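You operate a simulated robot arm through the tools that you are given. There is no shell and no other tool. Be economical: measure what you need, move in short steps, check, and stop when the job is done.

The job below is to be done with a simulated robot arm. You get a single attempt, and the scene is never put back.

Task
Take the child lock off, spin the wet socks at 600 and wait till it ends.
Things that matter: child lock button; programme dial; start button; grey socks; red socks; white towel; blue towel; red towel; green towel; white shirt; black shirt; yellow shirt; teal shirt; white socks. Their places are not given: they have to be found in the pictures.

Only the result counts: the job must be done as asked and must still hold three seconds after the hand-in. Knocking over, shifting, dropping, spilling or breaking anything else fails it.

Robot
A 6-joint arm with a two-finger parallel gripper, fixed in place. Base frame: the origin is at the foot of the arm, x ahead of it, y to its left, z up. Readings come in cm, rad, newtons and seconds.
With the tool pointing down near the work surface it reaches from about 36 to 44 cm from the base axis. Its first joint turns from -2.897 to 2.897 rad. Payload 3.91 kg.
The tool frame sits at the grasp point between the pads (the TCP): z along the fingers, y along the line on which they close. The tips reach 3 cm beyond it. The gripper opens to 11 cm. The fingers are 2 cm wide and 1 cm thick; the gripper's body (4.8 by 11.2 cm) begins 5.5 cm behind the TCP.
Orientation is that of the tool frame in the base frame, as [roll, pitch, yaw] about the fixed x, y, z axes, in that order (R = Rz(yaw) Ry(pitch) Rx(roll)). With the fingers straight down and closing along the base's y, the tool's x points along the base's -x, its y along +y and its z along -z.

Tools
- The arm moves only by the tool arm_command. Its argument "deltas" is a list of rows, each a list of 3 entries, a list of its own where there are three numbers: the shift along the base's x, y, z in cm, then the turn, a rotation vector about the base's x, y, z in rad, then the closure in counts, from 0 (fully open) to 255 (shut). In form: [[[dx, dy, dz], [wx, wy, wz], hand], ...]. A call has 1 to 20 rows; each row shifts and turns the commanded pose from where the row before left it. Each row takes 0.2 s and may step no farther than 5 cm and 0.15 rad from the row before; otherwise, or with a gripper value out of range, the whole call is refused. Where a pose cannot be reached the arm comes as near as it can. A force on the tool above 50 N (or 10 N above the force at the start of the call, whichever is more), or a blocked arm, ends the call early, and 0.2 s more pass. The fingers move at their own pace (about 4.5 cm/s each) and stop on an object; they squeeze with about 28 N. The grip force told is the motor's: it shows also when the fingers shut on nothing. Time passes only in rows, and 0.2 s behind the last, so rows that do not move let the fingers close. The reply holds the time, the measured pose of the TCP, the force on the tool along the base axes, the opening and the grip force, in the units named above and with some noise.
- Cameras (640 x 400 px; columns grow to the right, rows downward): "scene" is fixed at [21.11, -64.26, 124.49]; the picture's right is [0.99, -0.13, 0.00], its down [-0.06, -0.46, -0.88] and it looks along [0.12, 0.88, -0.47] (base axes); focal length 368 px, centre (320, 200). "wrist" rides on the gripper at [-3.6, 0, -5.7] in the tool frame; the picture's right is [0.00, -1.00, 0.00], its down [0.97, 0.00, -0.24] and it looks along [0.24, 0.00, 0.97] (tool axes); focal length 218 px, centre (320, 200).
- capture(camera): a new picture of that camera. The clock stands still meanwhile.
- lift_body(by): slides the trunk up (or, below 0, down) by that many cm; the arm rides with it, the base frame stays. It gives what a move gives, with no picture.
- point_at(camera, pixels): for up to 12 pixels [column, row] of the newest picture of that camera ("zoom" is the newest enlarged one), the place [x, y, z] in the base frame of the surface seen there, good to about 0.2 cm, but the place of the scene camera against the robot may be out by one fixed shift of up to 1.8 cm in any direction. The clock stands still meanwhile.
- inspect(camera, box): a new picture of the part [left, top, right, bottom] of that camera's present view, enlarged. The clock stands still meanwhile.
- job_done(): hands the job in; it is judged then, once.

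Go step by step. Measure first, check grasps and placings, and put right what went wrong. The budget is 80 turns and 34 pictures, counting those below and the enlarged ones. Unless the task says otherwise, let go and move clear before handing in, and close with one line.

The tools are called after ">>>" as name(argument=value, ...) on one line, values as JSON. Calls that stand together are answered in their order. arm_command: Moves the arm, as the interface text tells. Its arguments: {"type":"object","properties":{"deltas":{"type":"array","items":{"type":"array"}}},"required":["deltas"]} The other tools are called the same way: lift_body (by) slides the trunk up or down; capture (camera) takes a picture; point_at (camera, pixels) gives the place of the surface under pixels of a picture; inspect (camera, box) takes an enlarged picture of a part of a camera's view; job_done () hands the job in.

At the start:

```text
t: 0.0
ee_pos: [42.73, 20.64, 97.87]
tcp_rot: [3.141, 0.0, -3.139]
ft_force: [-0.2, 0.2, -0.1]
opening: 10.99
gripper_force: 0.1
trunk travel left (down, up): [-47.5, 11.5]
```

scene: 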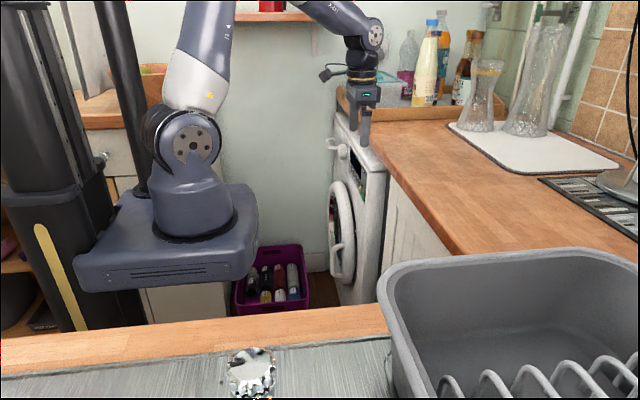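
wrist: 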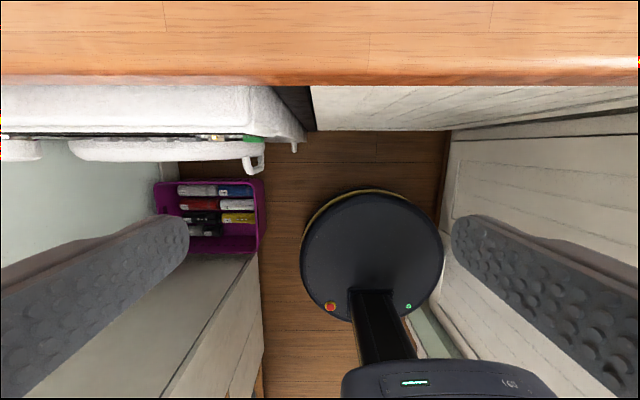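

The scene shows a washing machine around pixel (355,210) with a basket of bottles or rolled items at (275,280). I'll zoom in on both and look for the socks.

>>> inspect(camera="scene", box=[310, 100, 410, 310])

>>> inspect(camera="scene", box=[220, 235, 320, 320])

>>> point_at(camera="scene", pixels=[[345, 120], [375, 165], [333, 210], [345, 240], [337, 150], [360, 290], [270, 280], [293, 280], [235, 300], [308, 300], [400, 160], [370, 290]])

```text
1.90 times, centred on (360, 205) of scene
```

zoom: 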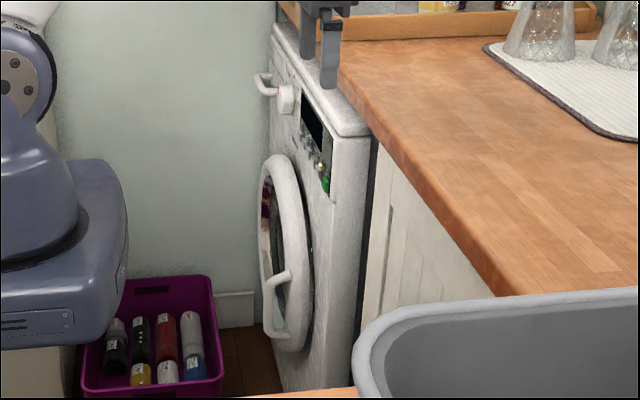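

```text
4.71 times, centred on (270, 278) of scene
```

zoom: 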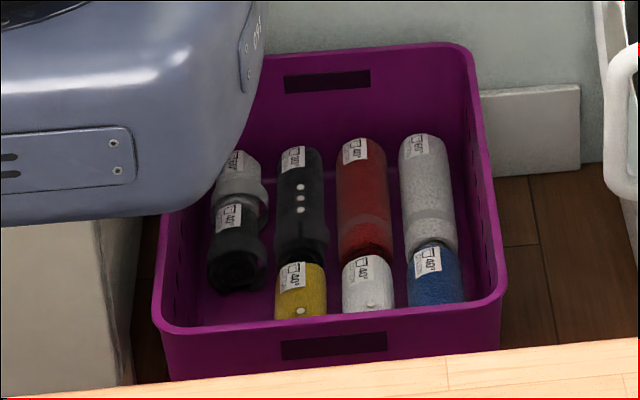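

```text
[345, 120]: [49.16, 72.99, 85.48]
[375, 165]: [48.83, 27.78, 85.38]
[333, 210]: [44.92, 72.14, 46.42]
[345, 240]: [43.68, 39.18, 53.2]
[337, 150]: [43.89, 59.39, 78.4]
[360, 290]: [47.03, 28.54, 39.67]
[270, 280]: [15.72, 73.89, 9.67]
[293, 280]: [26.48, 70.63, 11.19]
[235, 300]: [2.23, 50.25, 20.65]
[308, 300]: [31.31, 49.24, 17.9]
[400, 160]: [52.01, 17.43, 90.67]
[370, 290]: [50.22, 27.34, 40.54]
```

The machine's front faces -x at about x=48 (panel z~75–80, y 27–73), and the basket at (270,280) holds labelled rolled clothes. I'll back away from the machine and turn the gripper to look at its front.

>>> arm_command(deltas=[[[-4, 0, 0], [0, 0, 0], 0], [[-4, 0, 0], [0, 0, 0], 0], [[-4, 1, 0], [0, 0, 0], 0], [[-3, 2, 0], [0, -0.1428, 0], 0], [[-2, 2, -1], [0, -0.1428, 0], 0], [[-2, 2, -2], [0, -0.1428, 0], 0], [[-2, 2, -2], [0, -0.1428, 0], 0], [[-2, 2, -2], [0, -0.1428, 0], 0], [[-2, 2, -2], [0, -0.1428, 0], 0], [[-1, 2, -2], [0, -0.1428, 0], 0], [[-1, 2, -2], [0, -0.1428, 0], 0], [[-1, 2, -2], [0, -0.1428, 0], 0], [[0, 2, -2], [0, -0.1428, 0], 0], [[0, 2, -2], [0, -0.1428, 0], 0]])

>>> capture(camera="wrist")

```text
t: 3.0
ee_pos: [14.73, 43.78, 78.9]
tcp_rot: [-0.303, 1.567, -0.301]
ft_force: [-0.2, -0.3, -0.5]
opening: 10.99
gripper_force: 0.0
trunk travel left (down, up): [-47.5, 11.5]
```

```text
29 pictures are left
```

wrist: 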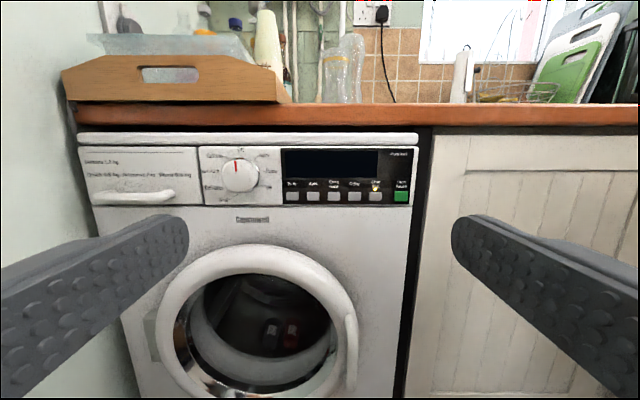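

Good frontal view: the dial is at (240,175), the buttons run along row 196 and the clothes sit in the drum at (280,330). I'll zoom on the panel and the drum.

>>> inspect(camera="wrist", box=[195, 140, 305, 210])

>>> inspect(camera="wrist", box=[275, 140, 425, 215])

>>> inspect(camera="wrist", box=[200, 290, 350, 390])

>>> point_at(camera="wrist", pixels=[[240, 175], [215, 165], [292, 197], [312, 197], [334, 197], [354, 197], [375, 197], [375, 187], [401, 197], [352, 340], [240, 230], [270, 335]])

```text
5.71 times, centred on (250, 175) of wrist
```

zoom: 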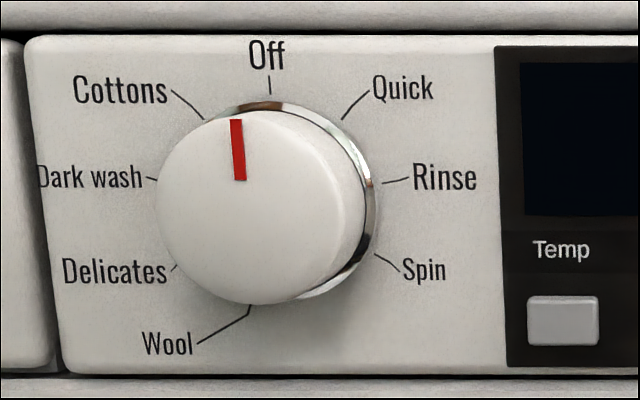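

```text
4.27 times, centred on (350, 178) of wrist
```

zoom: 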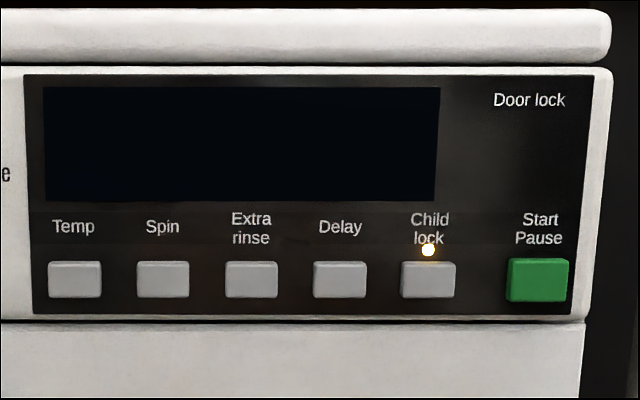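

```text
4.00 times, centred on (275, 340) of wrist
```

zoom: 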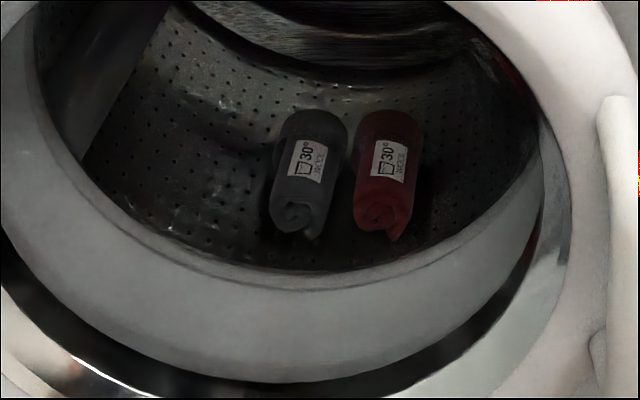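

```text
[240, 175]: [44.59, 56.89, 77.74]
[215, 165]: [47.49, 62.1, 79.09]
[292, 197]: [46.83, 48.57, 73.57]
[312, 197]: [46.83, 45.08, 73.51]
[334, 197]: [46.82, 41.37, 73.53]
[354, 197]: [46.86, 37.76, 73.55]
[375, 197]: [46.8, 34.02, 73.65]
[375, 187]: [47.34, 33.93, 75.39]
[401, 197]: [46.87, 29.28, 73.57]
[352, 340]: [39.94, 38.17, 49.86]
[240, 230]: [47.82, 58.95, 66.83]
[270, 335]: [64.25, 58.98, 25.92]
```

Grey and red socks are already in the drum, the child lock LED is lit (button at (46.8,34.0,73.6)), and the dial is on Off. I'll check the door ring is flush before touching anything.

>>> capture(camera="wrist")

>>> point_at(camera="wrist", pixels=[[170, 320], [165, 300], [343, 300], [255, 256], [180, 365], [348, 365], [375, 300], [145, 300], [210, 265], [310, 268], [225, 175], [254, 175]])

>>> inspect(camera="wrist", box=[120, 225, 400, 400])

```text
25 pictures are left
```

wrist: 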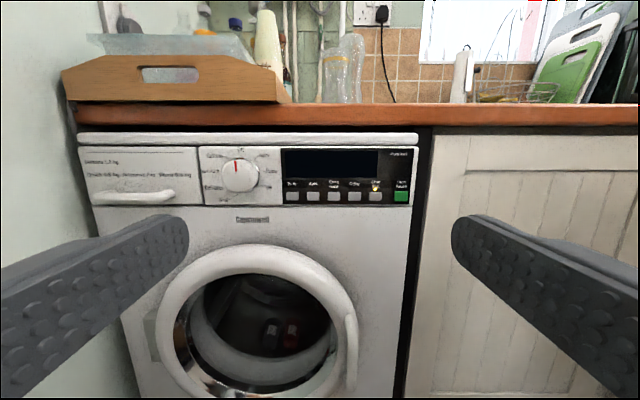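

```text
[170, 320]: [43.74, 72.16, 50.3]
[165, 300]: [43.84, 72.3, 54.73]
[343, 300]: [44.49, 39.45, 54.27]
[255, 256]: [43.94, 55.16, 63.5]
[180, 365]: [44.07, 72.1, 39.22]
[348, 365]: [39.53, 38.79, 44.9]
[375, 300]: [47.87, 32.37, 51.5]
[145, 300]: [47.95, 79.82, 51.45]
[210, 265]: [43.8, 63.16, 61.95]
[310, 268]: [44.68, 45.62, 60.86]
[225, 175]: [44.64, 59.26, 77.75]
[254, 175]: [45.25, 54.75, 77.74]
```

```text
2.29 times, centred on (260, 312) of wrist
```

zoom: 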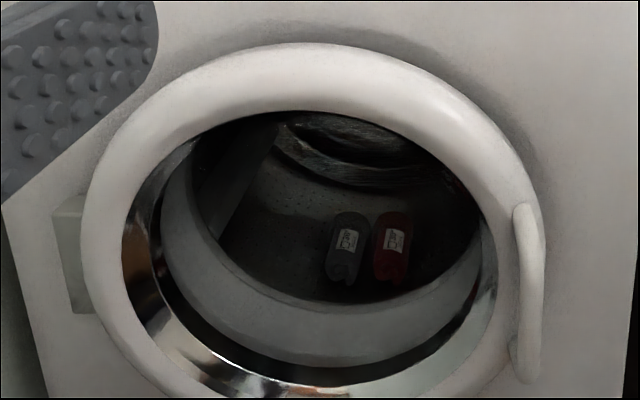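

The door is shut (ring x≈44 all round, the handle proud of it), so no door work is needed. I'll shut the fingers and approach the child lock button at (46.8,34.0,73.6).

>>> arm_command(deltas=[[[2, -2, -1], [0, 0, 0], 255], [[3, -2, -1], [0, 0, 0], 255], [[3, -2, -1], [0, 0, 0], 255], [[3, -2, -1], [0, 0, 0], 255], [[3, -1.8, -1.2], [0, 0, 0], 255], [[3, 0, 0], [0, 0, 0], 255], [[3, 0, 0], [0, 0, 0], 255], [[3, 0, 0], [0, 0, 0], 255], [[3, 0, 0], [0, 0, 0], 255], [[0, 0, 0], [0, 0, 0], 255]])

>>> capture(camera="wrist")

```text
t: 5.2
ee_pos: [41.06, 37.51, 74.12]
tcp_rot: [-1.473, 1.571, -1.47]
ft_force: [-0.1, 0.0, 0.1]
opening: 0.01
gripper_force: 28.4
out of reach, approached as far as the arm can: row 4, 5
trunk travel left (down, up): [-47.5, 11.5]
```

```text
23 pictures are left
```

wrist: 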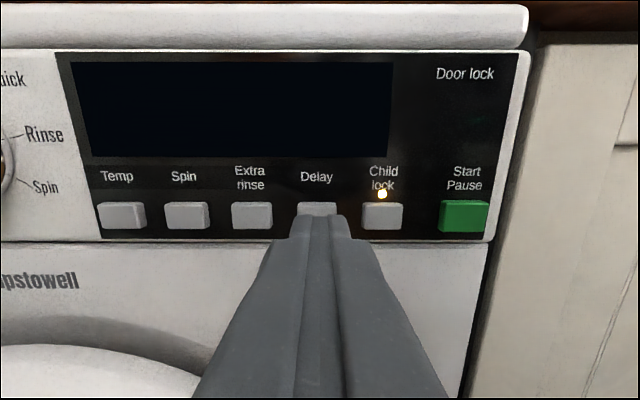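

Some rows were out of reach, so the TCP sits at y 37.5, in front of Delay. I'll shift to y 34 and stay clear of the panel.

>>> arm_command(deltas=[[[0, -1.2, -0.25], [0, 0, 0], 255], [[0, -1.2, -0.25], [0, 0, 0], 255], [[0, -1.1, 0], [0, 0, 0], 255], [[0, 0, 0], [0, 0, 0], 255]])

>>> point_at(camera="wrist", pixels=[[383, 216], [463, 217], [383, 205], [185, 215], [252, 215]])

```text
t: 6.2
ee_pos: [41.33, 34.85, 73.64]
tcp_rot: [-1.544, 1.563, -1.547]
ft_force: [-0.4, -0.3, 0.1]
opening: 0.0
gripper_force: 27.8
out of reach, approached as far as the arm can: row 3
trunk travel left (down, up): [-47.5, 11.5]
```

```text
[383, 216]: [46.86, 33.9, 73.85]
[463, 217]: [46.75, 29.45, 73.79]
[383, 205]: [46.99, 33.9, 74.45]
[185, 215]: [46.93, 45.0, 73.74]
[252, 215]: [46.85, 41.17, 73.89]
```

At y≈34.9 the arm hits its reach limit in this posture. I'll retreat, raise the trunk to change the posture, then come back down.

>>> arm_command(deltas=[[[-4, 0, 0], [0, 0, 0], 255], [[-4, 0, 0], [0, 0, 0], 255], [[0, 0, 0], [0, 0, 0], 255]])

>>> lift_body(by=10)

>>> arm_command(deltas=[[[0, 0, -2.5], [0, 0, 0], 255], [[0, 0, -2.5], [0, 0, 0], 255], [[0, 0, -2.5], [0, 0, 0], 255], [[0, 0, -2.5], [0, 0, 0], 255], [[0, 0, 0], [0, 0, 0], 255]])

```text
t: 7.0
ee_pos: [33.85, 36.86, 73.97]
tcp_rot: [-1.46, 1.563, -1.464]
ft_force: [0.1, 0.3, 0.7]
opening: 0.01
gripper_force: 28.0
out of reach, approached as far as the arm can: row 1, 2
trunk travel left (down, up): [-47.5, 11.5]
```

```text
t: 8.3
ee_pos: [33.84, 36.89, 83.95]
tcp_rot: [-1.542, 1.564, -1.544]
ft_force: [0.1, 0.7, 0.5]
opening: 0.0
gripper_force: 28.4
trunk travel left (down, up): [-57.5, 1.5]
```

```text
t: 9.5
ee_pos: [33.91, 36.87, 73.85]
tcp_rot: [-1.552, 1.564, -1.55]
ft_force: [0.8, 0.0, 0.1]
opening: 0.0
gripper_force: 27.9
trunk travel left (down, up): [-57.5, 1.5]
```

The limit looked like a minimum radius. With the trunk higher, I'll test going to y 34 and x 41.5.

>>> arm_command(deltas=[[[2.5, -0.5, 0], [0, 0, 0], 255], [[2.5, -1, 0], [0, 0, 0], 255], [[2.5, -1.4, -0.1], [0, 0, 0], 255], [[0, 0, 0], [0, 0, 0], 255]])

>>> capture(camera="wrist")

```text
t: 10.5
ee_pos: [41.64, 34.28, 73.92]
tcp_rot: [-1.523, 1.56, -1.524]
ft_force: [0.7, -0.1, 0.1]
opening: 0.01
gripper_force: 27.8
trunk travel left (down, up): [-57.5, 1.5]
```

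```text
22 pictures are left
```

wrist: 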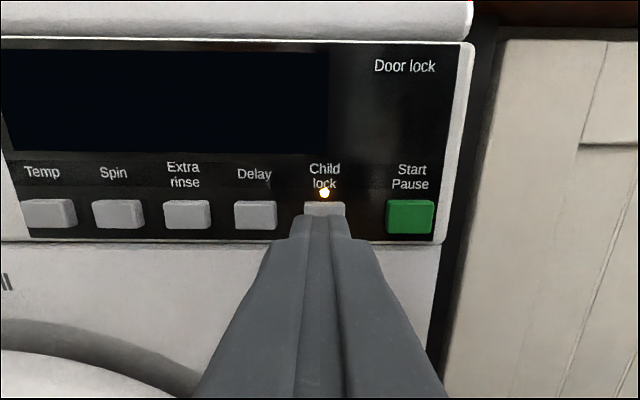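

The fingertips line up with the child lock button (325,208). I'll press in gently and hold about 3.5 s, as locks usually need.

>>> arm_command(deltas=[[[1, -0.3, -0.1], [0, 0, 0], 255], [[1, 0, 0], [0, 0, 0], 255], [[0.3, 0, 0], [0, 0, 0], 255], [[0.2, 0, 0], [0, 0, 0], 255], [[0.2, 0, 0], [0, 0, 0], 255]])

>>> inspect(camera="wrist", box=[200, 30, 480, 230])

```text
t: 11.7
ee_pos: [44.01, 33.71, 73.77]
tcp_rot: [-1.523, 1.564, -1.525]
ft_force: [-1.0, -0.4, 0.4]
opening: 0.02
gripper_force: 28.3
trunk travel left (down, up): [-57.5, 1.5]
```

```text
2.00 times, centred on (340, 130) of wrist
```

zoom: 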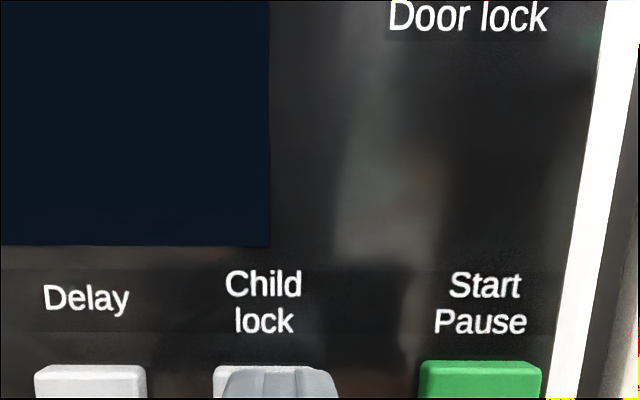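

The amber LED, previously on the "lock" label, now seems to be off. I'll release and check.

>>> arm_command(deltas=[[[-1, 0, 0], [0, 0, 0], 255], [[-2, 0, 0], [0, 0, 0], 255], [[0, 0, 0], [0, 0, 0], 255]])

>>> capture(camera="wrist")

```text
t: 12.5
ee_pos: [41.19, 34.32, 73.68]
tcp_rot: [-1.486, 1.558, -1.491]
ft_force: [0.1, 0.0, -0.3]
opening: 0.0
gripper_force: 28.5
out of reach, approached as far as the arm can: row 2
trunk travel left (down, up): [-57.5, 1.5]
```

```text
20 pictures are left
```

wrist: 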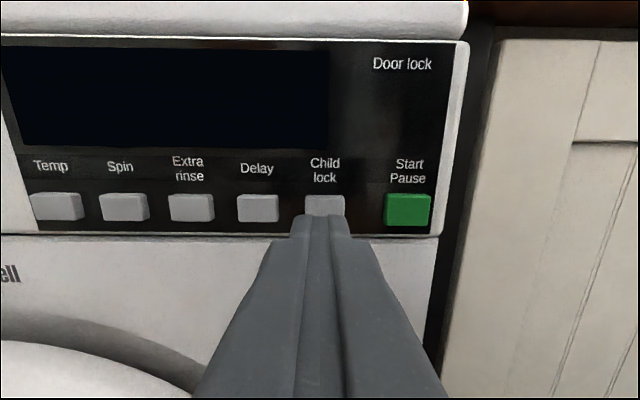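

The child lock LED is off, so the lock is off. Next is the dial: I'll back away, open the fingers and go in front of it (about y 57.6, z 77.6).

>>> arm_command(deltas=[[[-1, 4, 0.9], [0, 0, 0], 255], [[-2, 4, 1], [0, 0, 0], 0], [[-2, 4, 1], [0, 0, 0], 0], [[-2, 4, 1], [0, 0, 0], 0], [[-1, 4, 0], [0, 0, 0], 0], [[0, 3.3, 0], [0, 0, 0], 0], [[0, 0, 0], [0, 0, 0], 0], [[0, 0, 0], [0, 0, 0], 0]])

>>> capture(camera="wrist")

```text
t: 14.3
ee_pos: [33.21, 57.52, 77.26]
tcp_rot: [-1.564, 1.564, -1.566]
ft_force: [0.2, -0.6, 0.1]
opening: 11.01
gripper_force: 0.0
trunk travel left (down, up): [-57.5, 1.5]
```

```text
19 pictures are left
```

wrist: 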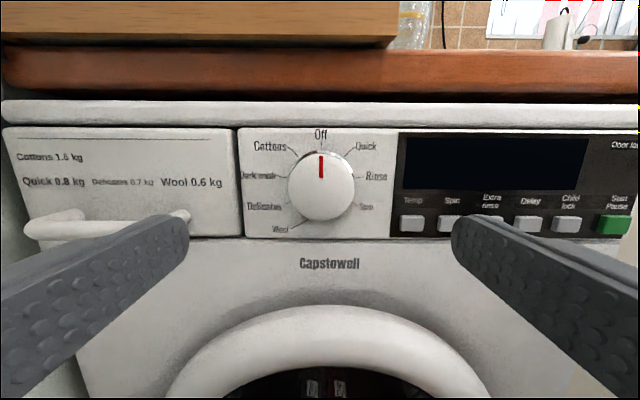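

The dial is centred at about (321,187) with the pointer at Off. I'll measure its face and rim.

>>> point_at(camera="wrist", pixels=[[321, 190], [291, 187], [351, 187], [321, 156], [321, 217], [296, 187], [346, 187], [180, 216], [321, 240], [321, 160], [288, 187], [354, 187]])

>>> inspect(camera="wrist", box=[230, 125, 410, 240])

```text
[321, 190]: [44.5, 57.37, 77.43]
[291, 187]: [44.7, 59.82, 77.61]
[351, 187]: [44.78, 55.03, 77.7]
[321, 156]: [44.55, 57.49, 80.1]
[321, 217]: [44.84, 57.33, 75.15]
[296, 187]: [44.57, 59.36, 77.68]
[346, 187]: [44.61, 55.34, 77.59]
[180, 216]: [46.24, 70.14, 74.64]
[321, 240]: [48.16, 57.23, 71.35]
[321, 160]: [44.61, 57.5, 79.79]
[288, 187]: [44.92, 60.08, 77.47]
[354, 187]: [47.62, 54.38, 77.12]
```

```text
3.48 times, centred on (320, 182) of wrist
```

zoom: 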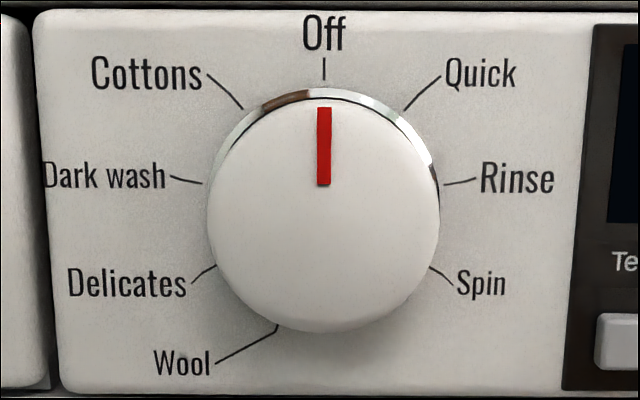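

The dial axis is at (y 57.4, z 77.6), Ø≈5.2, with its face at x 44.5; Spin is 120° clockwise. I'll pre-roll the hand -60° with the fingers partly open, then check the roll while still clear.

>>> arm_command(deltas=[[[0, 0, 0.1], [-0.15, 0, 0], 93], [[0, -0.1, 0.2], [-0.15, 0, 0], 93], [[0, 0, 0], [-0.15, 0, 0], 93], [[1, 0, 0], [-0.15, 0, 0], 93], [[1, 0, 0], [-0.15, 0, 0], 93], [[1, 0, 0], [-0.15, 0, 0], 93], [[1, 0, 0], [-0.147, 0, 0], 93], [[0, 0, 0], [0, 0, 0], 93]])

>>> capture(camera="wrist")

```text
t: 16.1
ee_pos: [37.28, 57.42, 77.79]
tcp_rot: [-1.568, 0.517, -1.571]
ft_force: [0.3, 0.2, 0.0]
opening: 7.0
gripper_force: 0.2
trunk travel left (down, up): [-57.5, 1.5]
```

```text
17 pictures are left
```

wrist: 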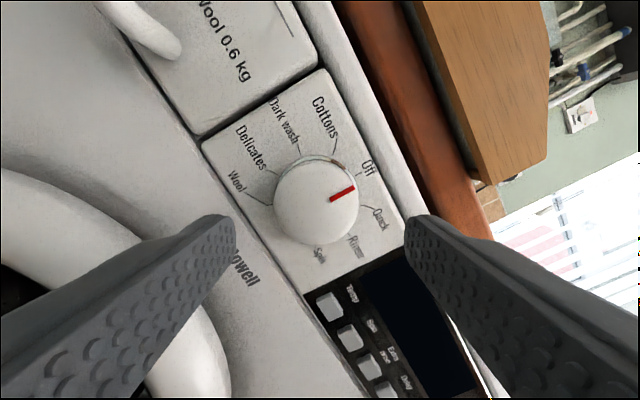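

The roll is right (the panel looks turned 60°) and the dial is centred between the fingers at (317,203). I'll advance to x 43 and close on it.

>>> arm_command(deltas=[[[1.5, 0, -0.1], [0, 0, 0], 93], [[1.5, 0, 0], [0, 0, 0], 93], [[1.5, 0, 0], [0, 0, 0], 93], [[1.2, 0, 0], [0, 0, 0], 93], [[0, 0, 0], [0, 0, 0], 130], [[0, 0, 0], [0, 0, 0], 160], [[0, 0, 0], [0, 0, 0], 200], [[0, 0, 0], [0, 0, 0], 200]])

```text
t: 17.9
ee_pos: [43.04, 57.33, 77.48]
tcp_rot: [-1.574, 0.515, -1.57]
ft_force: [2.6, 2.5, -14.1]
opening: 5.48
gripper_force: 44.8
trunk travel left (down, up): [-57.5, 1.5]
```

It's gripped at 5.48 cm with a -14 N side load, so the hand is slightly high. I'll ease it down a little and turn +120°.

>>> arm_command(deltas=[[[0, 0, -0.1], [0, 0, 0], 200], [[0, 0, -0.1], [0, 0, 0], 200], [[0, 0, 0], [0, 0, 0], 200]])

```text
t: 18.7
ee_pos: [43.0, 57.39, 77.49]
tcp_rot: [-1.574, 0.517, -1.572]
ft_force: [3.6, 5.9, -18.9]
opening: 5.49
gripper_force: 45.4
trunk travel left (down, up): [-57.5, 1.5]
```

The load grew to -18.9 N, so it was the wrong way; I'll move up instead.

>>> arm_command(deltas=[[[0, -0.05, 0.2], [0, 0, 0], 200], [[0, -0.05, 0.2], [0, 0, 0], 200], [[0, 0, 0.1], [0, 0, 0], 200], [[0, 0, 0], [0, 0, 0], 200]])

```text
t: 19.7
ee_pos: [43.04, 57.48, 77.45]
tcp_rot: [-1.576, 0.514, -1.572]
ft_force: [5.1, 6.4, -36.2]
opening: 5.5
gripper_force: 44.6
trunk travel left (down, up): [-57.5, 1.5]
```

The early reading was likely still settling, and raising clearly increases the load. I'll go down in small steps and watch.

>>> arm_command(deltas=[[[0, 0.05, -0.2], [0, 0, 0], 200], [[0, 0.05, -0.2], [0, 0, 0], 200], [[0, 0, -0.2], [0, 0, 0], 200], [[0, 0, -0.2], [0, 0, 0], 200], [[0, 0, 0], [0, 0, 0], 200], [[0, 0, 0], [0, 0, 0], 200]])

```text
t: 21.1
ee_pos: [43.05, 57.43, 77.51]
tcp_rot: [-1.57, 0.519, -1.568]
ft_force: [11.7, 14.3, -13.7]
opening: 5.46
gripper_force: 44.9
out of reach, approached as far as the arm can: row 4
trunk travel left (down, up): [-57.5, 1.5]
```

Side loads are building up oddly, so I'll release, let the hand settle and read the free pose.

>>> arm_command(deltas=[[[0, 0, 0], [0, 0, 0], 93], [[0, 0, 0], [0, 0, 0], 93], [[0, 0, 0], [0, 0, 0], 93]])

>>> capture(camera="wrist")

```text
t: 21.9
ee_pos: [42.85, 57.25, 77.5]
tcp_rot: [-1.569, 0.519, -1.569]
ft_force: [0.0, -0.6, -0.1]
opening: 7.0
gripper_force: 0.0
trunk travel left (down, up): [-57.5, 1.5]
```

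```text
16 pictures are left
```

wrist: 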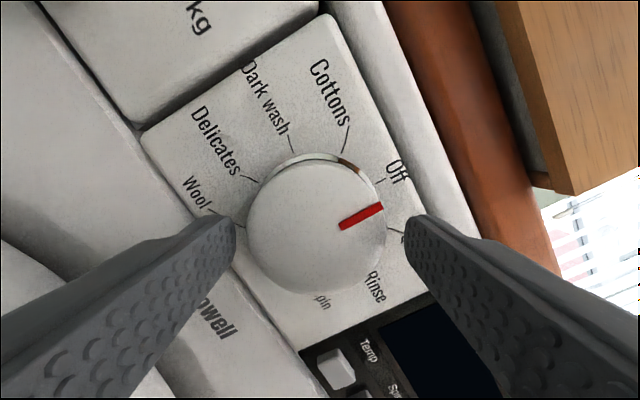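

Along the image's vertical the knob centre (318,224) seems off the tool axis (expected row ~249). I'll measure.

>>> point_at(camera="wrist", pixels=[[318, 224], [254, 224], [382, 224], [318, 285], [318, 170], [318, 250], [270, 180], [366, 180], [270, 268], [366, 268]])

```text
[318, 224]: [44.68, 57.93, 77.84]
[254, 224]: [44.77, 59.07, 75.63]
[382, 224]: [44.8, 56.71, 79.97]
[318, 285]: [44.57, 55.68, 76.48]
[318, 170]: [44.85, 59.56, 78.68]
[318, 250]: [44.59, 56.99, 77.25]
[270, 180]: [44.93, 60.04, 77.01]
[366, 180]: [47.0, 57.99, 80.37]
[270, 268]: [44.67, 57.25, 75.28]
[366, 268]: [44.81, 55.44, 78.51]
```

The knob centre is about (57.6,77.65), so I'll shift +0.35 in y and +0.12 in z, grip again more softly and start the turn.

>>> arm_command(deltas=[[[0, 0.35, 0.12], [0, 0, 0], 93], [[0, 0, 0], [0, 0, 0], 93], [[0, 0, 0], [0, 0, 0], 125], [[0, 0, 0], [0, 0, 0], 150], [[0, 0, 0], [0, 0, 0], 150], [[0, 0, 0], [0, 0, 0], 150]])

```text
t: 23.3
ee_pos: [42.82, 57.5, 77.56]
tcp_rot: [-1.574, 0.513, -1.571]
ft_force: [0.0, 3.3, -12.6]
opening: 5.51
gripper_force: 44.8
trunk travel left (down, up): [-57.5, 1.5]
```

The load is modest now. I'll turn 4 steps and check that the forces stay low.

>>> arm_command(deltas=[[[0, 0, 0], [0.1, 0, 0], 150], [[0, 0, 0], [0.15, 0, 0], 150], [[0, 0, 0], [0.15, 0, 0], 150], [[0, 0, 0], [0.15, 0, 0], 150], [[0, 0, 0], [0.15, 0, 0], 150]])

>>> capture(camera="wrist")

```text
t: 24.5
ee_pos: [42.85, 57.48, 77.57]
tcp_rot: [-1.575, 1.219, -1.573]
ft_force: [0.9, 7.2, -13.7]
opening: 5.51
gripper_force: 45.1
trunk travel left (down, up): [-57.5, 1.5]
```

```text
15 pictures are left
```

wrist: 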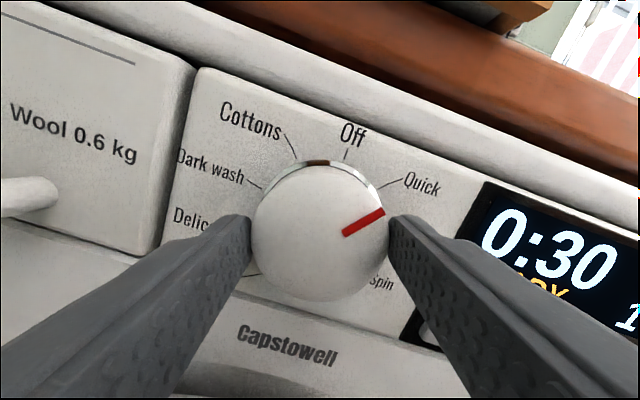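

The knob follows the hand (pointer at Quick, display showing 0:30). I'll continue the remaining 80°.

>>> arm_command(deltas=[[[0, 0, 0], [0.15, 0, 0], 150], [[0, 0, 0], [0.15, 0, 0], 150], [[0, 0, 0], [0.15, 0, 0], 150], [[0, 0, 0], [0.15, 0, 0], 150], [[0, 0, 0], [0.15, 0, 0], 150], [[0, 0, 0], [0.15, 0, 0], 150], [[0, 0, 0], [0.15, 0, 0], 150], [[0, 0, 0], [0.15, 0, 0], 150], [[0, 0, 0], [0.15, 0, 0], 150], [[0, 0, 0], [0.04, 0, 0], 150], [[0, 0, 0], [0, 0, 0], 150]])

>>> capture(camera="wrist")

```text
t: 26.4
ee_pos: [42.82, 57.57, 77.75]
tcp_rot: [1.596, 0.712, 1.571]
ft_force: [-1.9, -3.7, -2.1]
opening: 5.5
gripper_force: 45.1
out of reach, approached as far as the arm can: row 8, 9
trunk travel left (down, up): [-57.5, 1.5]
stopped in row 9: the force on the tool passed its limit (the readings are from after the stop); the commanded pose is now the measured one
```

```text
14 pictures are left
```

wrist: 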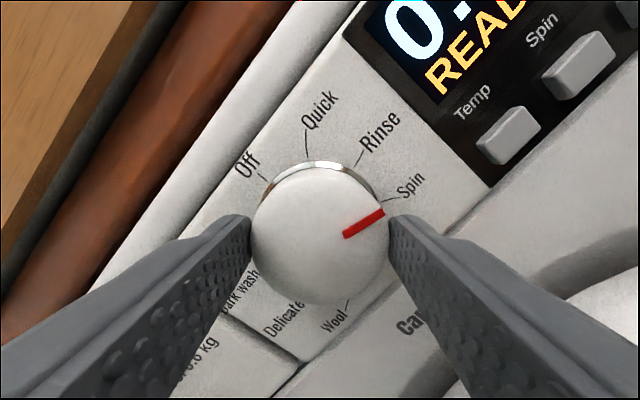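

The pointer is at the Spin tick, about 110–120° turned, before a joint limit stopped the hand. I'll release, back straight out and check.

>>> arm_command(deltas=[[[0, 0, 0], [0, 0, 0], 93], [[0, 0, 0], [0, 0, 0], 93], [[-1.5, 0, 0], [0, 0, 0], 93], [[-2, 0, 0], [0, 0, 0], 93], [[-2.5, 0, 0], [0, 0, 0], 93], [[-2, 0, 0], [-0.15, 0, 0], 93], [[-2, 0, 0], [-0.15, 0, 0], 93], [[0, -2, -0.5], [-0.15, 0, 0], 255], [[0, -2, -0.5], [-0.15, 0, 0], 255], [[0, -2, -0.5], [-0.15, 0, 0], 255], [[0, -2, -0.5], [-0.11, 0, 0], 255], [[0, -2, -0.5], [0, 0, 0], 255], [[0, -2, -0.5], [0, 0, 0], 255], [[0, 0, 0], [0, 0, 0], 255]])

>>> capture(camera="wrist")

```text
t: 29.4
ee_pos: [33.12, 46.76, 75.11]
tcp_rot: [0.828, 1.57, 0.802]
ft_force: [-0.1, -0.2, -0.6]
opening: 0.0
gripper_force: 27.8
out of reach, approached as far as the arm can: row 3, 4, 5
trunk travel left (down, up): [-57.5, 1.5]
```

```text
13 pictures are left
```

wrist: 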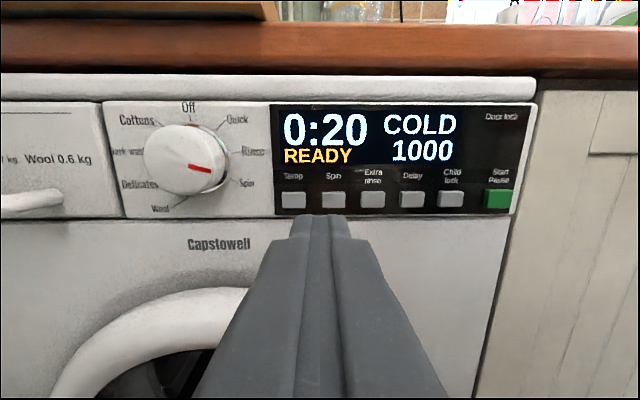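

The display shows 0:20 COLD 1000 READY; the pointer is near (202,169), perhaps short of Spin. I'll zoom in.

>>> inspect(camera="wrist", box=[105, 95, 285, 215])

>>> point_at(camera="wrist", pixels=[[191, 166], [209, 171], [333, 200], [294, 200], [497, 198], [185, 160]])

```text
3.33 times, centred on (195, 155) of wrist
```

zoom: 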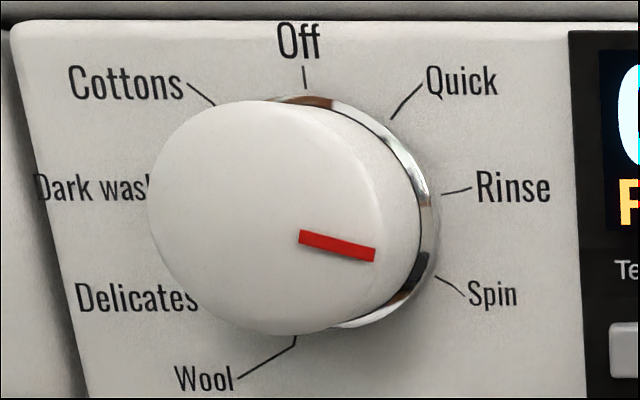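

```text
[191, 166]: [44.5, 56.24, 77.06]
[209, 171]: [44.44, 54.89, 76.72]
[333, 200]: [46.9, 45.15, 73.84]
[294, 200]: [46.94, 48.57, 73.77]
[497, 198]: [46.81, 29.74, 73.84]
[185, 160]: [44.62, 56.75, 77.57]
```

The pointer direction measures about 104°, between Rinse (80) and Spin (120), so it doesn't snap. I'll regrip upright and turn it about 16° more.

>>> arm_command(deltas=[[[0, 2.5, 0.6], [0, 0, 0], 93], [[0, 2.5, 0.6], [0, 0, 0], 93], [[0, 2.5, 0.6], [0, 0, 0], 93], [[0, 2.5, 0.6], [0, 0, 0], 93], [[0, 0.75, 0.1], [0, 0, 0], 93], [[2, 0, 0], [0, 0, 0], 93], [[2, 0, 0], [0, 0, 0], 93], [[2, 0, 0], [0, 0, 0], 93], [[0, 0, 0], [0, 0, 0], 93]])

```text
t: 31.4
ee_pos: [39.16, 57.5, 77.52]
tcp_rot: [-2.194, 1.571, -2.218]
ft_force: [0.2, 0.5, 0.3]
opening: 7.01
gripper_force: 0.0
trunk travel left (down, up): [-57.5, 1.5]
```

The hand is centred at (57.5,77.5). Next: advance, grip, turn +0.28 rad, release and back out.

>>> arm_command(deltas=[[[1.5, 0, 0.05], [0, 0, 0], 93], [[1.2, 0, 0.05], [0, 0, 0], 93], [[1, 0, 0], [0, 0, 0], 93], [[0, 0, 0], [0, 0, 0], 125], [[0, 0, 0], [0, 0, 0], 150], [[0, 0, 0], [0, 0, 0], 150], [[0, 0, 0], [0.1, 0, 0], 150], [[0, 0, 0], [0.1, 0, 0], 150], [[0, 0, 0], [0.09, 0, 0], 150], [[0, 0, 0], [0, 0, 0], 150], [[0, 0, 0], [0, 0, 0], 150]])

>>> capture(camera="wrist")

```text
t: 33.8
ee_pos: [42.14, 57.4, 77.79]
tcp_rot: [1.591, 1.28, 1.569]
ft_force: [3.5, 24.1, 8.2]
opening: 5.51
gripper_force: 45.0
out of reach, approached as far as the arm can: row 2
trunk travel left (down, up): [-57.5, 1.5]
```

```text
11 pictures are left
```

wrist: 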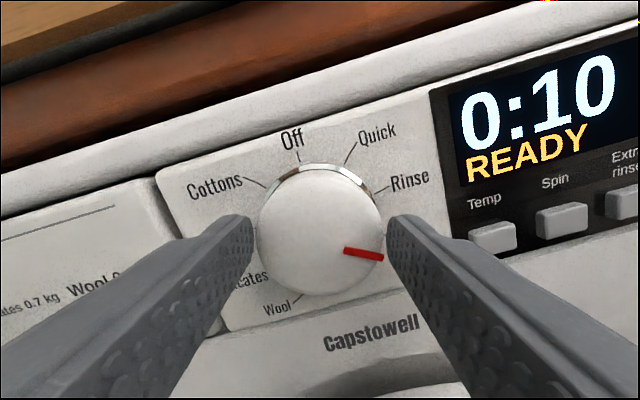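

The display changed to 0:10, so it is now on Spin (0:20 was Rinse). I'll release, back out, straighten, shut the fingers and go toward the Spin button (y 45.1, z 73.8).

>>> arm_command(deltas=[[[0, 0, 0], [0, 0, 0], 93], [[0, 0, 0], [0, 0, 0], 93], [[-2, 0, 0], [0, 0, 0], 93], [[-2, 0, 0], [0, 0, 0], 93], [[-2, 0, 0], [-0.1, 0, 0], 93], [[-2, 0, 0], [-0.1, 0, 0], 93], [[0, -2.5, -0.8], [-0.1, 0, 0], 255], [[0, -2.5, -0.8], [0, 0, 0], 255], [[0, -2.5, -0.8], [0, 0, 0], 255], [[0, -2.5, -0.8], [0, 0, 0], 255], [[0, -2.3, -0.7], [0, 0, 0], 255], [[0, 0, 0], [0, 0, 0], 255], [[0, 0, 0], [0, 0, 0], 255]])

>>> capture(camera="wrist")

```text
t: 36.6
ee_pos: [34.18, 45.08, 73.83]
tcp_rot: [-1.476, 1.562, -1.5]
ft_force: [0.2, 0.2, 0.6]
opening: 0.0
gripper_force: 28.1
trunk travel left (down, up): [-57.5, 1.5]
```

```text
10 pictures are left
```

wrist: 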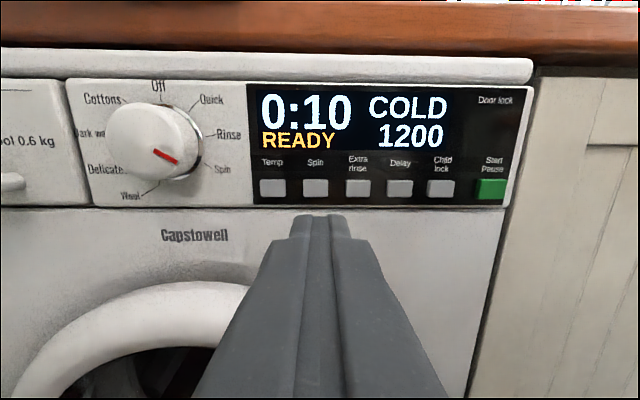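

Spin mode shows 1200. The fingertips line up with the Spin button (315,187), so I'll press once and back off slightly to read the display.

>>> arm_command(deltas=[[[2.5, 0, 0], [0, 0, 0], 255], [[2.5, 0, 0], [0, 0, 0], 255], [[2.3, 0, 0], [0, 0, 0], 255], [[1.5, 0, 0], [0, 0, 0], 255], [[0.6, 0, 0], [0, 0, 0], 255], [[0.4, 0, 0], [0, 0, 0], 255], [[-0.6, 0, 0], [0, 0, 0], 255], [[-1, 0, 0], [0, 0, 0], 255], [[0, 0, 0], [0, 0, 0], 255]])

>>> capture(camera="wrist")

```text
t: 38.6
ee_pos: [42.29, 44.98, 73.72]
tcp_rot: [-1.481, 1.563, -1.505]
ft_force: [0.7, -0.3, -0.5]
opening: 0.0
gripper_force: 28.1
trunk travel left (down, up): [-57.5, 1.5]
```

```text
9 pictures are left
```

wrist: 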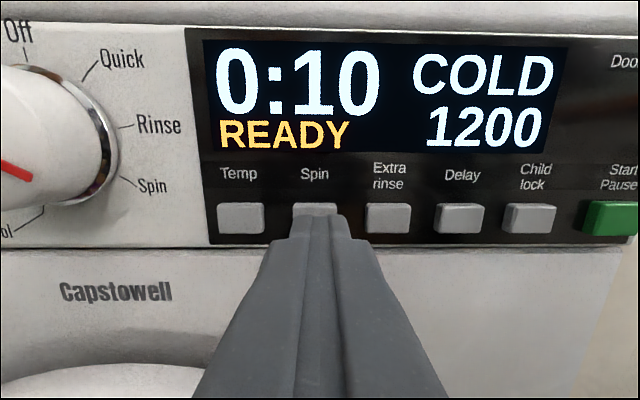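

It still shows 1200, so the press was too shallow or short. I'll press a bit deeper with a short dwell.

>>> arm_command(deltas=[[[1.2, 0, 0], [0, 0, 0], 255], [[0.5, 0, 0], [0, 0, 0], 255], [[0.2, 0, 0], [0, 0, 0], 255], [[0.1, 0, 0], [0, 0, 0], 255]])

>>> arm_command(deltas=[[[-1.3, 0, 0], [0, 0, 0], 255], [[-0.5, 0, 0], [0, 0, 0], 255], [[0, 0, 0], [0, 0, 0], 255]])

>>> capture(camera="wrist")

```text
t: 39.6
ee_pos: [44.43, 44.89, 73.82]
tcp_rot: [-1.471, 1.56, -1.497]
ft_force: [-7.4, 0.4, -0.2]
opening: 0.0
gripper_force: 28.2
trunk travel left (down, up): [-57.5, 1.5]
```

```text
t: 40.4
ee_pos: [42.48, 44.86, 73.78]
tcp_rot: [-1.48, 1.562, -1.506]
ft_force: [-0.6, 0.7, 0.6]
opening: 0.0
gripper_force: 28.5
trunk travel left (down, up): [-57.5, 1.5]
```

```text
8 pictures are left
```

wrist: 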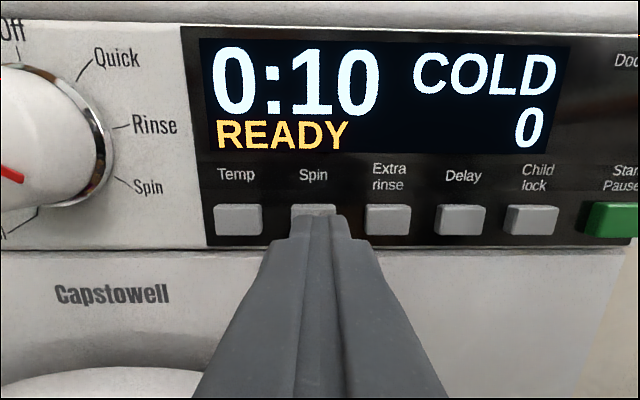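

That press registered: 1200→0 (it cycles). I'll press again the same way.

>>> arm_command(deltas=[[[1.2, 0, 0], [0, 0, 0], 255], [[0.5, 0, 0], [0, 0, 0], 255], [[0.15, 0, 0], [0, 0, 0], 255], [[0, 0, 0], [0, 0, 0], 255]])

>>> arm_command(deltas=[[[-1.3, 0, 0], [0, 0, 0], 255], [[-0.5, 0, 0], [0, 0, 0], 255], [[0, 0, 0], [0, 0, 0], 255]])

>>> capture(camera="wrist")

```text
t: 41.4
ee_pos: [44.42, 44.95, 73.76]
tcp_rot: [-1.523, 1.561, -1.545]
ft_force: [-9.3, -2.1, -2.1]
opening: 0.01
gripper_force: 28.4
trunk travel left (down, up): [-57.5, 1.5]
```

```text
t: 42.2
ee_pos: [42.76, 44.95, 73.83]
tcp_rot: [-1.455, 1.562, -1.481]
ft_force: [-0.9, 0.2, 0.3]
opening: 0.01
gripper_force: 27.6
trunk travel left (down, up): [-57.5, 1.5]
```

```text
7 pictures are left
```

wrist: 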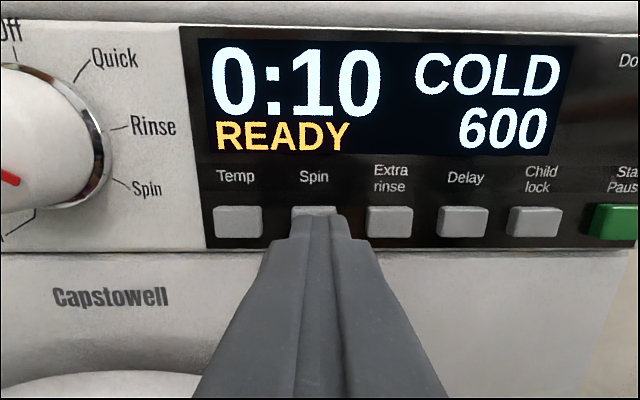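

The display shows 600, COLD, 0:10 READY. Start (y 29.6) is near the arm's inner limit, so I'll back off, yaw the hand 0.35 rad toward it and line up its leading corner.

>>> arm_command(deltas=[[[-2.5, 0, 0], [0, 0, 0], 255], [[-1.5, 0, 0], [0, 0, -0.12], 255], [[0, -2, 0], [0, 0, -0.12], 255], [[0, -2.5, 0], [0, 0, -0.11], 255], [[0, -2.5, 0], [0, 0, 0], 255], [[0, -2.5, 0], [0, 0, 0], 255], [[0, -2.5, 0], [0, 0, 0], 255], [[0, -2, 0], [0, 0, 0], 255], [[1, -1, 0], [0, 0, 0], 255], [[1, 0, 0], [0, 0, 0], 255], [[0, 0, 0], [0, 0, 0], 255]])

>>> capture(camera="wrist")

```text
t: 44.6
ee_pos: [40.66, 30.05, 73.73]
tcp_rot: [-1.527, 1.559, -1.904]
ft_force: [-0.5, 0.2, 0.7]
opening: 0.03
gripper_force: 28.2
trunk travel left (down, up): [-57.5, 1.5]
```

```text
6 pictures are left
```

wrist: 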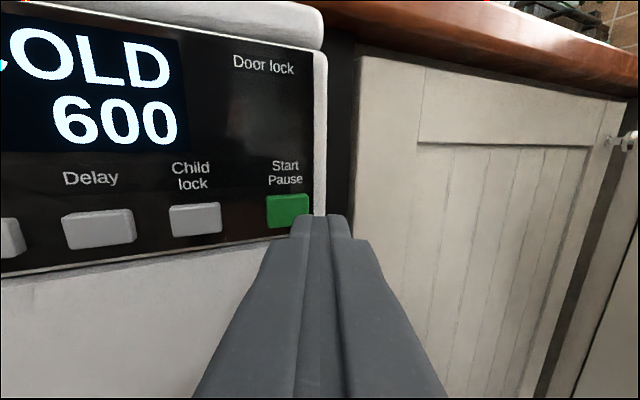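

The display and buttons are clear; the finger's leading corner is geometrically aimed at Start (288,210). I'll advance straight along x and press.

>>> arm_command(deltas=[[[1.2, -0.1, 0], [0, 0, 0], 255], [[1, 0, 0], [0, 0, 0], 255], [[0.6, 0, 0], [0, 0, 0], 255], [[0.3, 0, 0], [0, 0, 0], 255], [[0.2, 0, 0], [0, 0, 0], 255], [[0.15, 0, 0], [0, 0, 0], 255]])

```text
t: 46.0
ee_pos: [44.21, 29.87, 73.77]
tcp_rot: [-1.466, 1.561, -1.84]
ft_force: [-2.5, -0.5, 0.6]
opening: 0.02
gripper_force: 27.4
trunk travel left (down, up): [-57.5, 1.5]
```

Contact at 2.5 N; I'll push a touch more, then look.

>>> arm_command(deltas=[[[0.15, 0, 0], [0, 0, 0], 255], [[0, 0, 0], [0, 0, 0], 255]])

>>> capture(camera="wrist")

```text
t: 46.6
ee_pos: [44.21, 29.93, 73.79]
tcp_rot: [-1.473, 1.559, -1.849]
ft_force: [-7.0, 0.5, -1.5]
opening: 0.0
gripper_force: 27.8
trunk travel left (down, up): [-57.5, 1.5]
```

```text
5 pictures are left
```

wrist: 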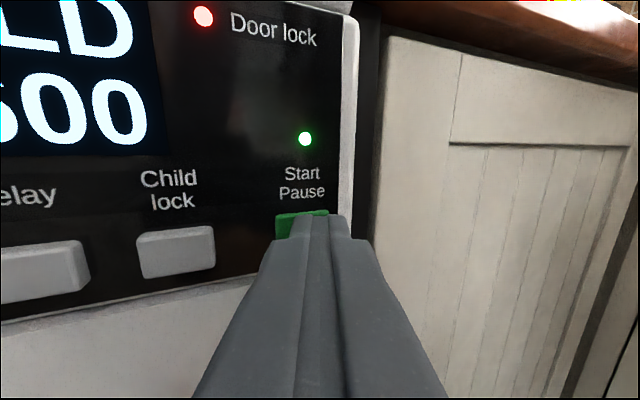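

The door lock and start LEDs are lit: it is running. I'll back off to where the display can be read.

>>> arm_command(deltas=[[[-1.5, 0, 0], [0, 0, 0], 255], [[-2, 0.5, 0], [0, 0, 0], 255], [[-2, 2, 0], [0, 0, 0], 255], [[-2, 3, 0], [0, 0, 0.12], 255], [[-2, 3, 0], [0, 0, 0.12], 255], [[-1, 3, 0], [0, 0, 0.12], 255], [[0, 2, 0], [0, 0, 0], 255], [[0, 0, 0], [0, 0, 0], 255]])

>>> capture(camera="wrist")

```text
t: 48.4
ee_pos: [33.77, 43.48, 73.7]
tcp_rot: [-1.499, 1.56, -1.514]
ft_force: [-0.2, -0.3, -1.0]
opening: 0.01
gripper_force: 27.7
trunk travel left (down, up): [-57.5, 1.5]
```

```text
4 pictures are left
```

wrist: 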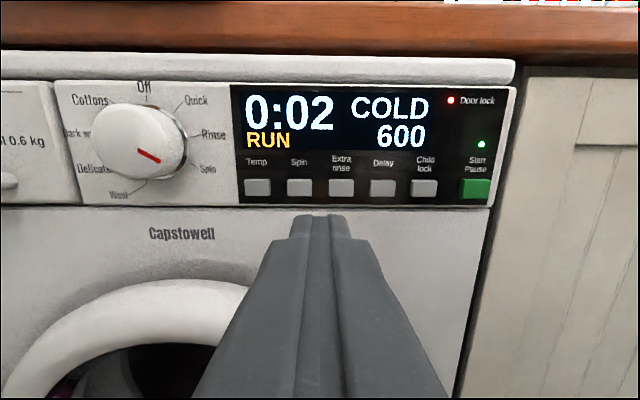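

It shows RUN with 0:02 left and 600; programme time runs fast. I'll wait about 4 s and look again.

>>> arm_command(deltas=[[[0, 0, 0], [0, 0, 0], 0], [[0, 0, 0], [0, 0, 0], 0], [[0, 0, 0], [0, 0, 0], 0], [[0, 0, 0], [0, 0, 0], 0], [[0, 0, 0], [0, 0, 0], 0], [[0, 0, 0], [0, 0, 0], 0], [[0, 0, 0], [0, 0, 0], 0], [[0, 0, 0], [0, 0, 0], 0], [[0, 0, 0], [0, 0, 0], 0], [[0, 0, 0], [0, 0, 0], 0], [[0, 0, 0], [0, 0, 0], 0], [[0, 0, 0], [0, 0, 0], 0], [[0, 0, 0], [0, 0, 0], 0], [[0, 0, 0], [0, 0, 0], 0], [[0, 0, 0], [0, 0, 0], 0], [[0, 0, 0], [0, 0, 0], 0], [[0, 0, 0], [0, 0, 0], 0], [[0, 0, 0], [0, 0, 0], 0], [[0, 0, 0], [0, 0, 0], 0], [[0, 0, 0], [0, 0, 0], 0]])

>>> capture(camera="wrist")

```text
t: 52.6
ee_pos: [33.91, 43.54, 73.82]
tcp_rot: [-1.493, 1.562, -1.507]
ft_force: [0.6, 0.5, -0.4]
opening: 10.98
gripper_force: 0.1
trunk travel left (down, up): [-57.5, 1.5]
```

```text
3 pictures are left
```

wrist: 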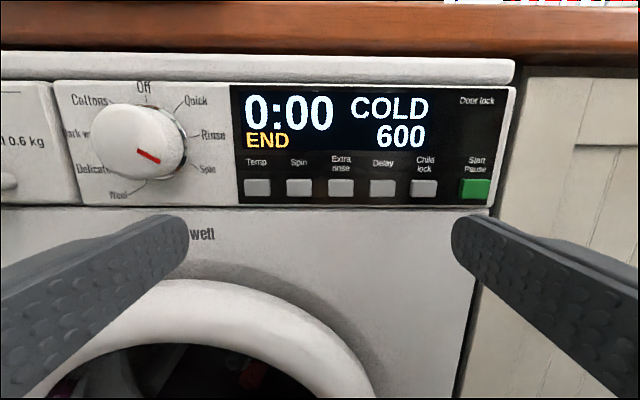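

The display reads 0:00 END at 600 with the door lock light out, the hand is clear and the socks are still inside. I'm handing in.

>>> job_done()

```text
The job is handed in.
```

The child lock is off, and the wet socks were spun at 600 until the machine showed END; I then handed the job in.
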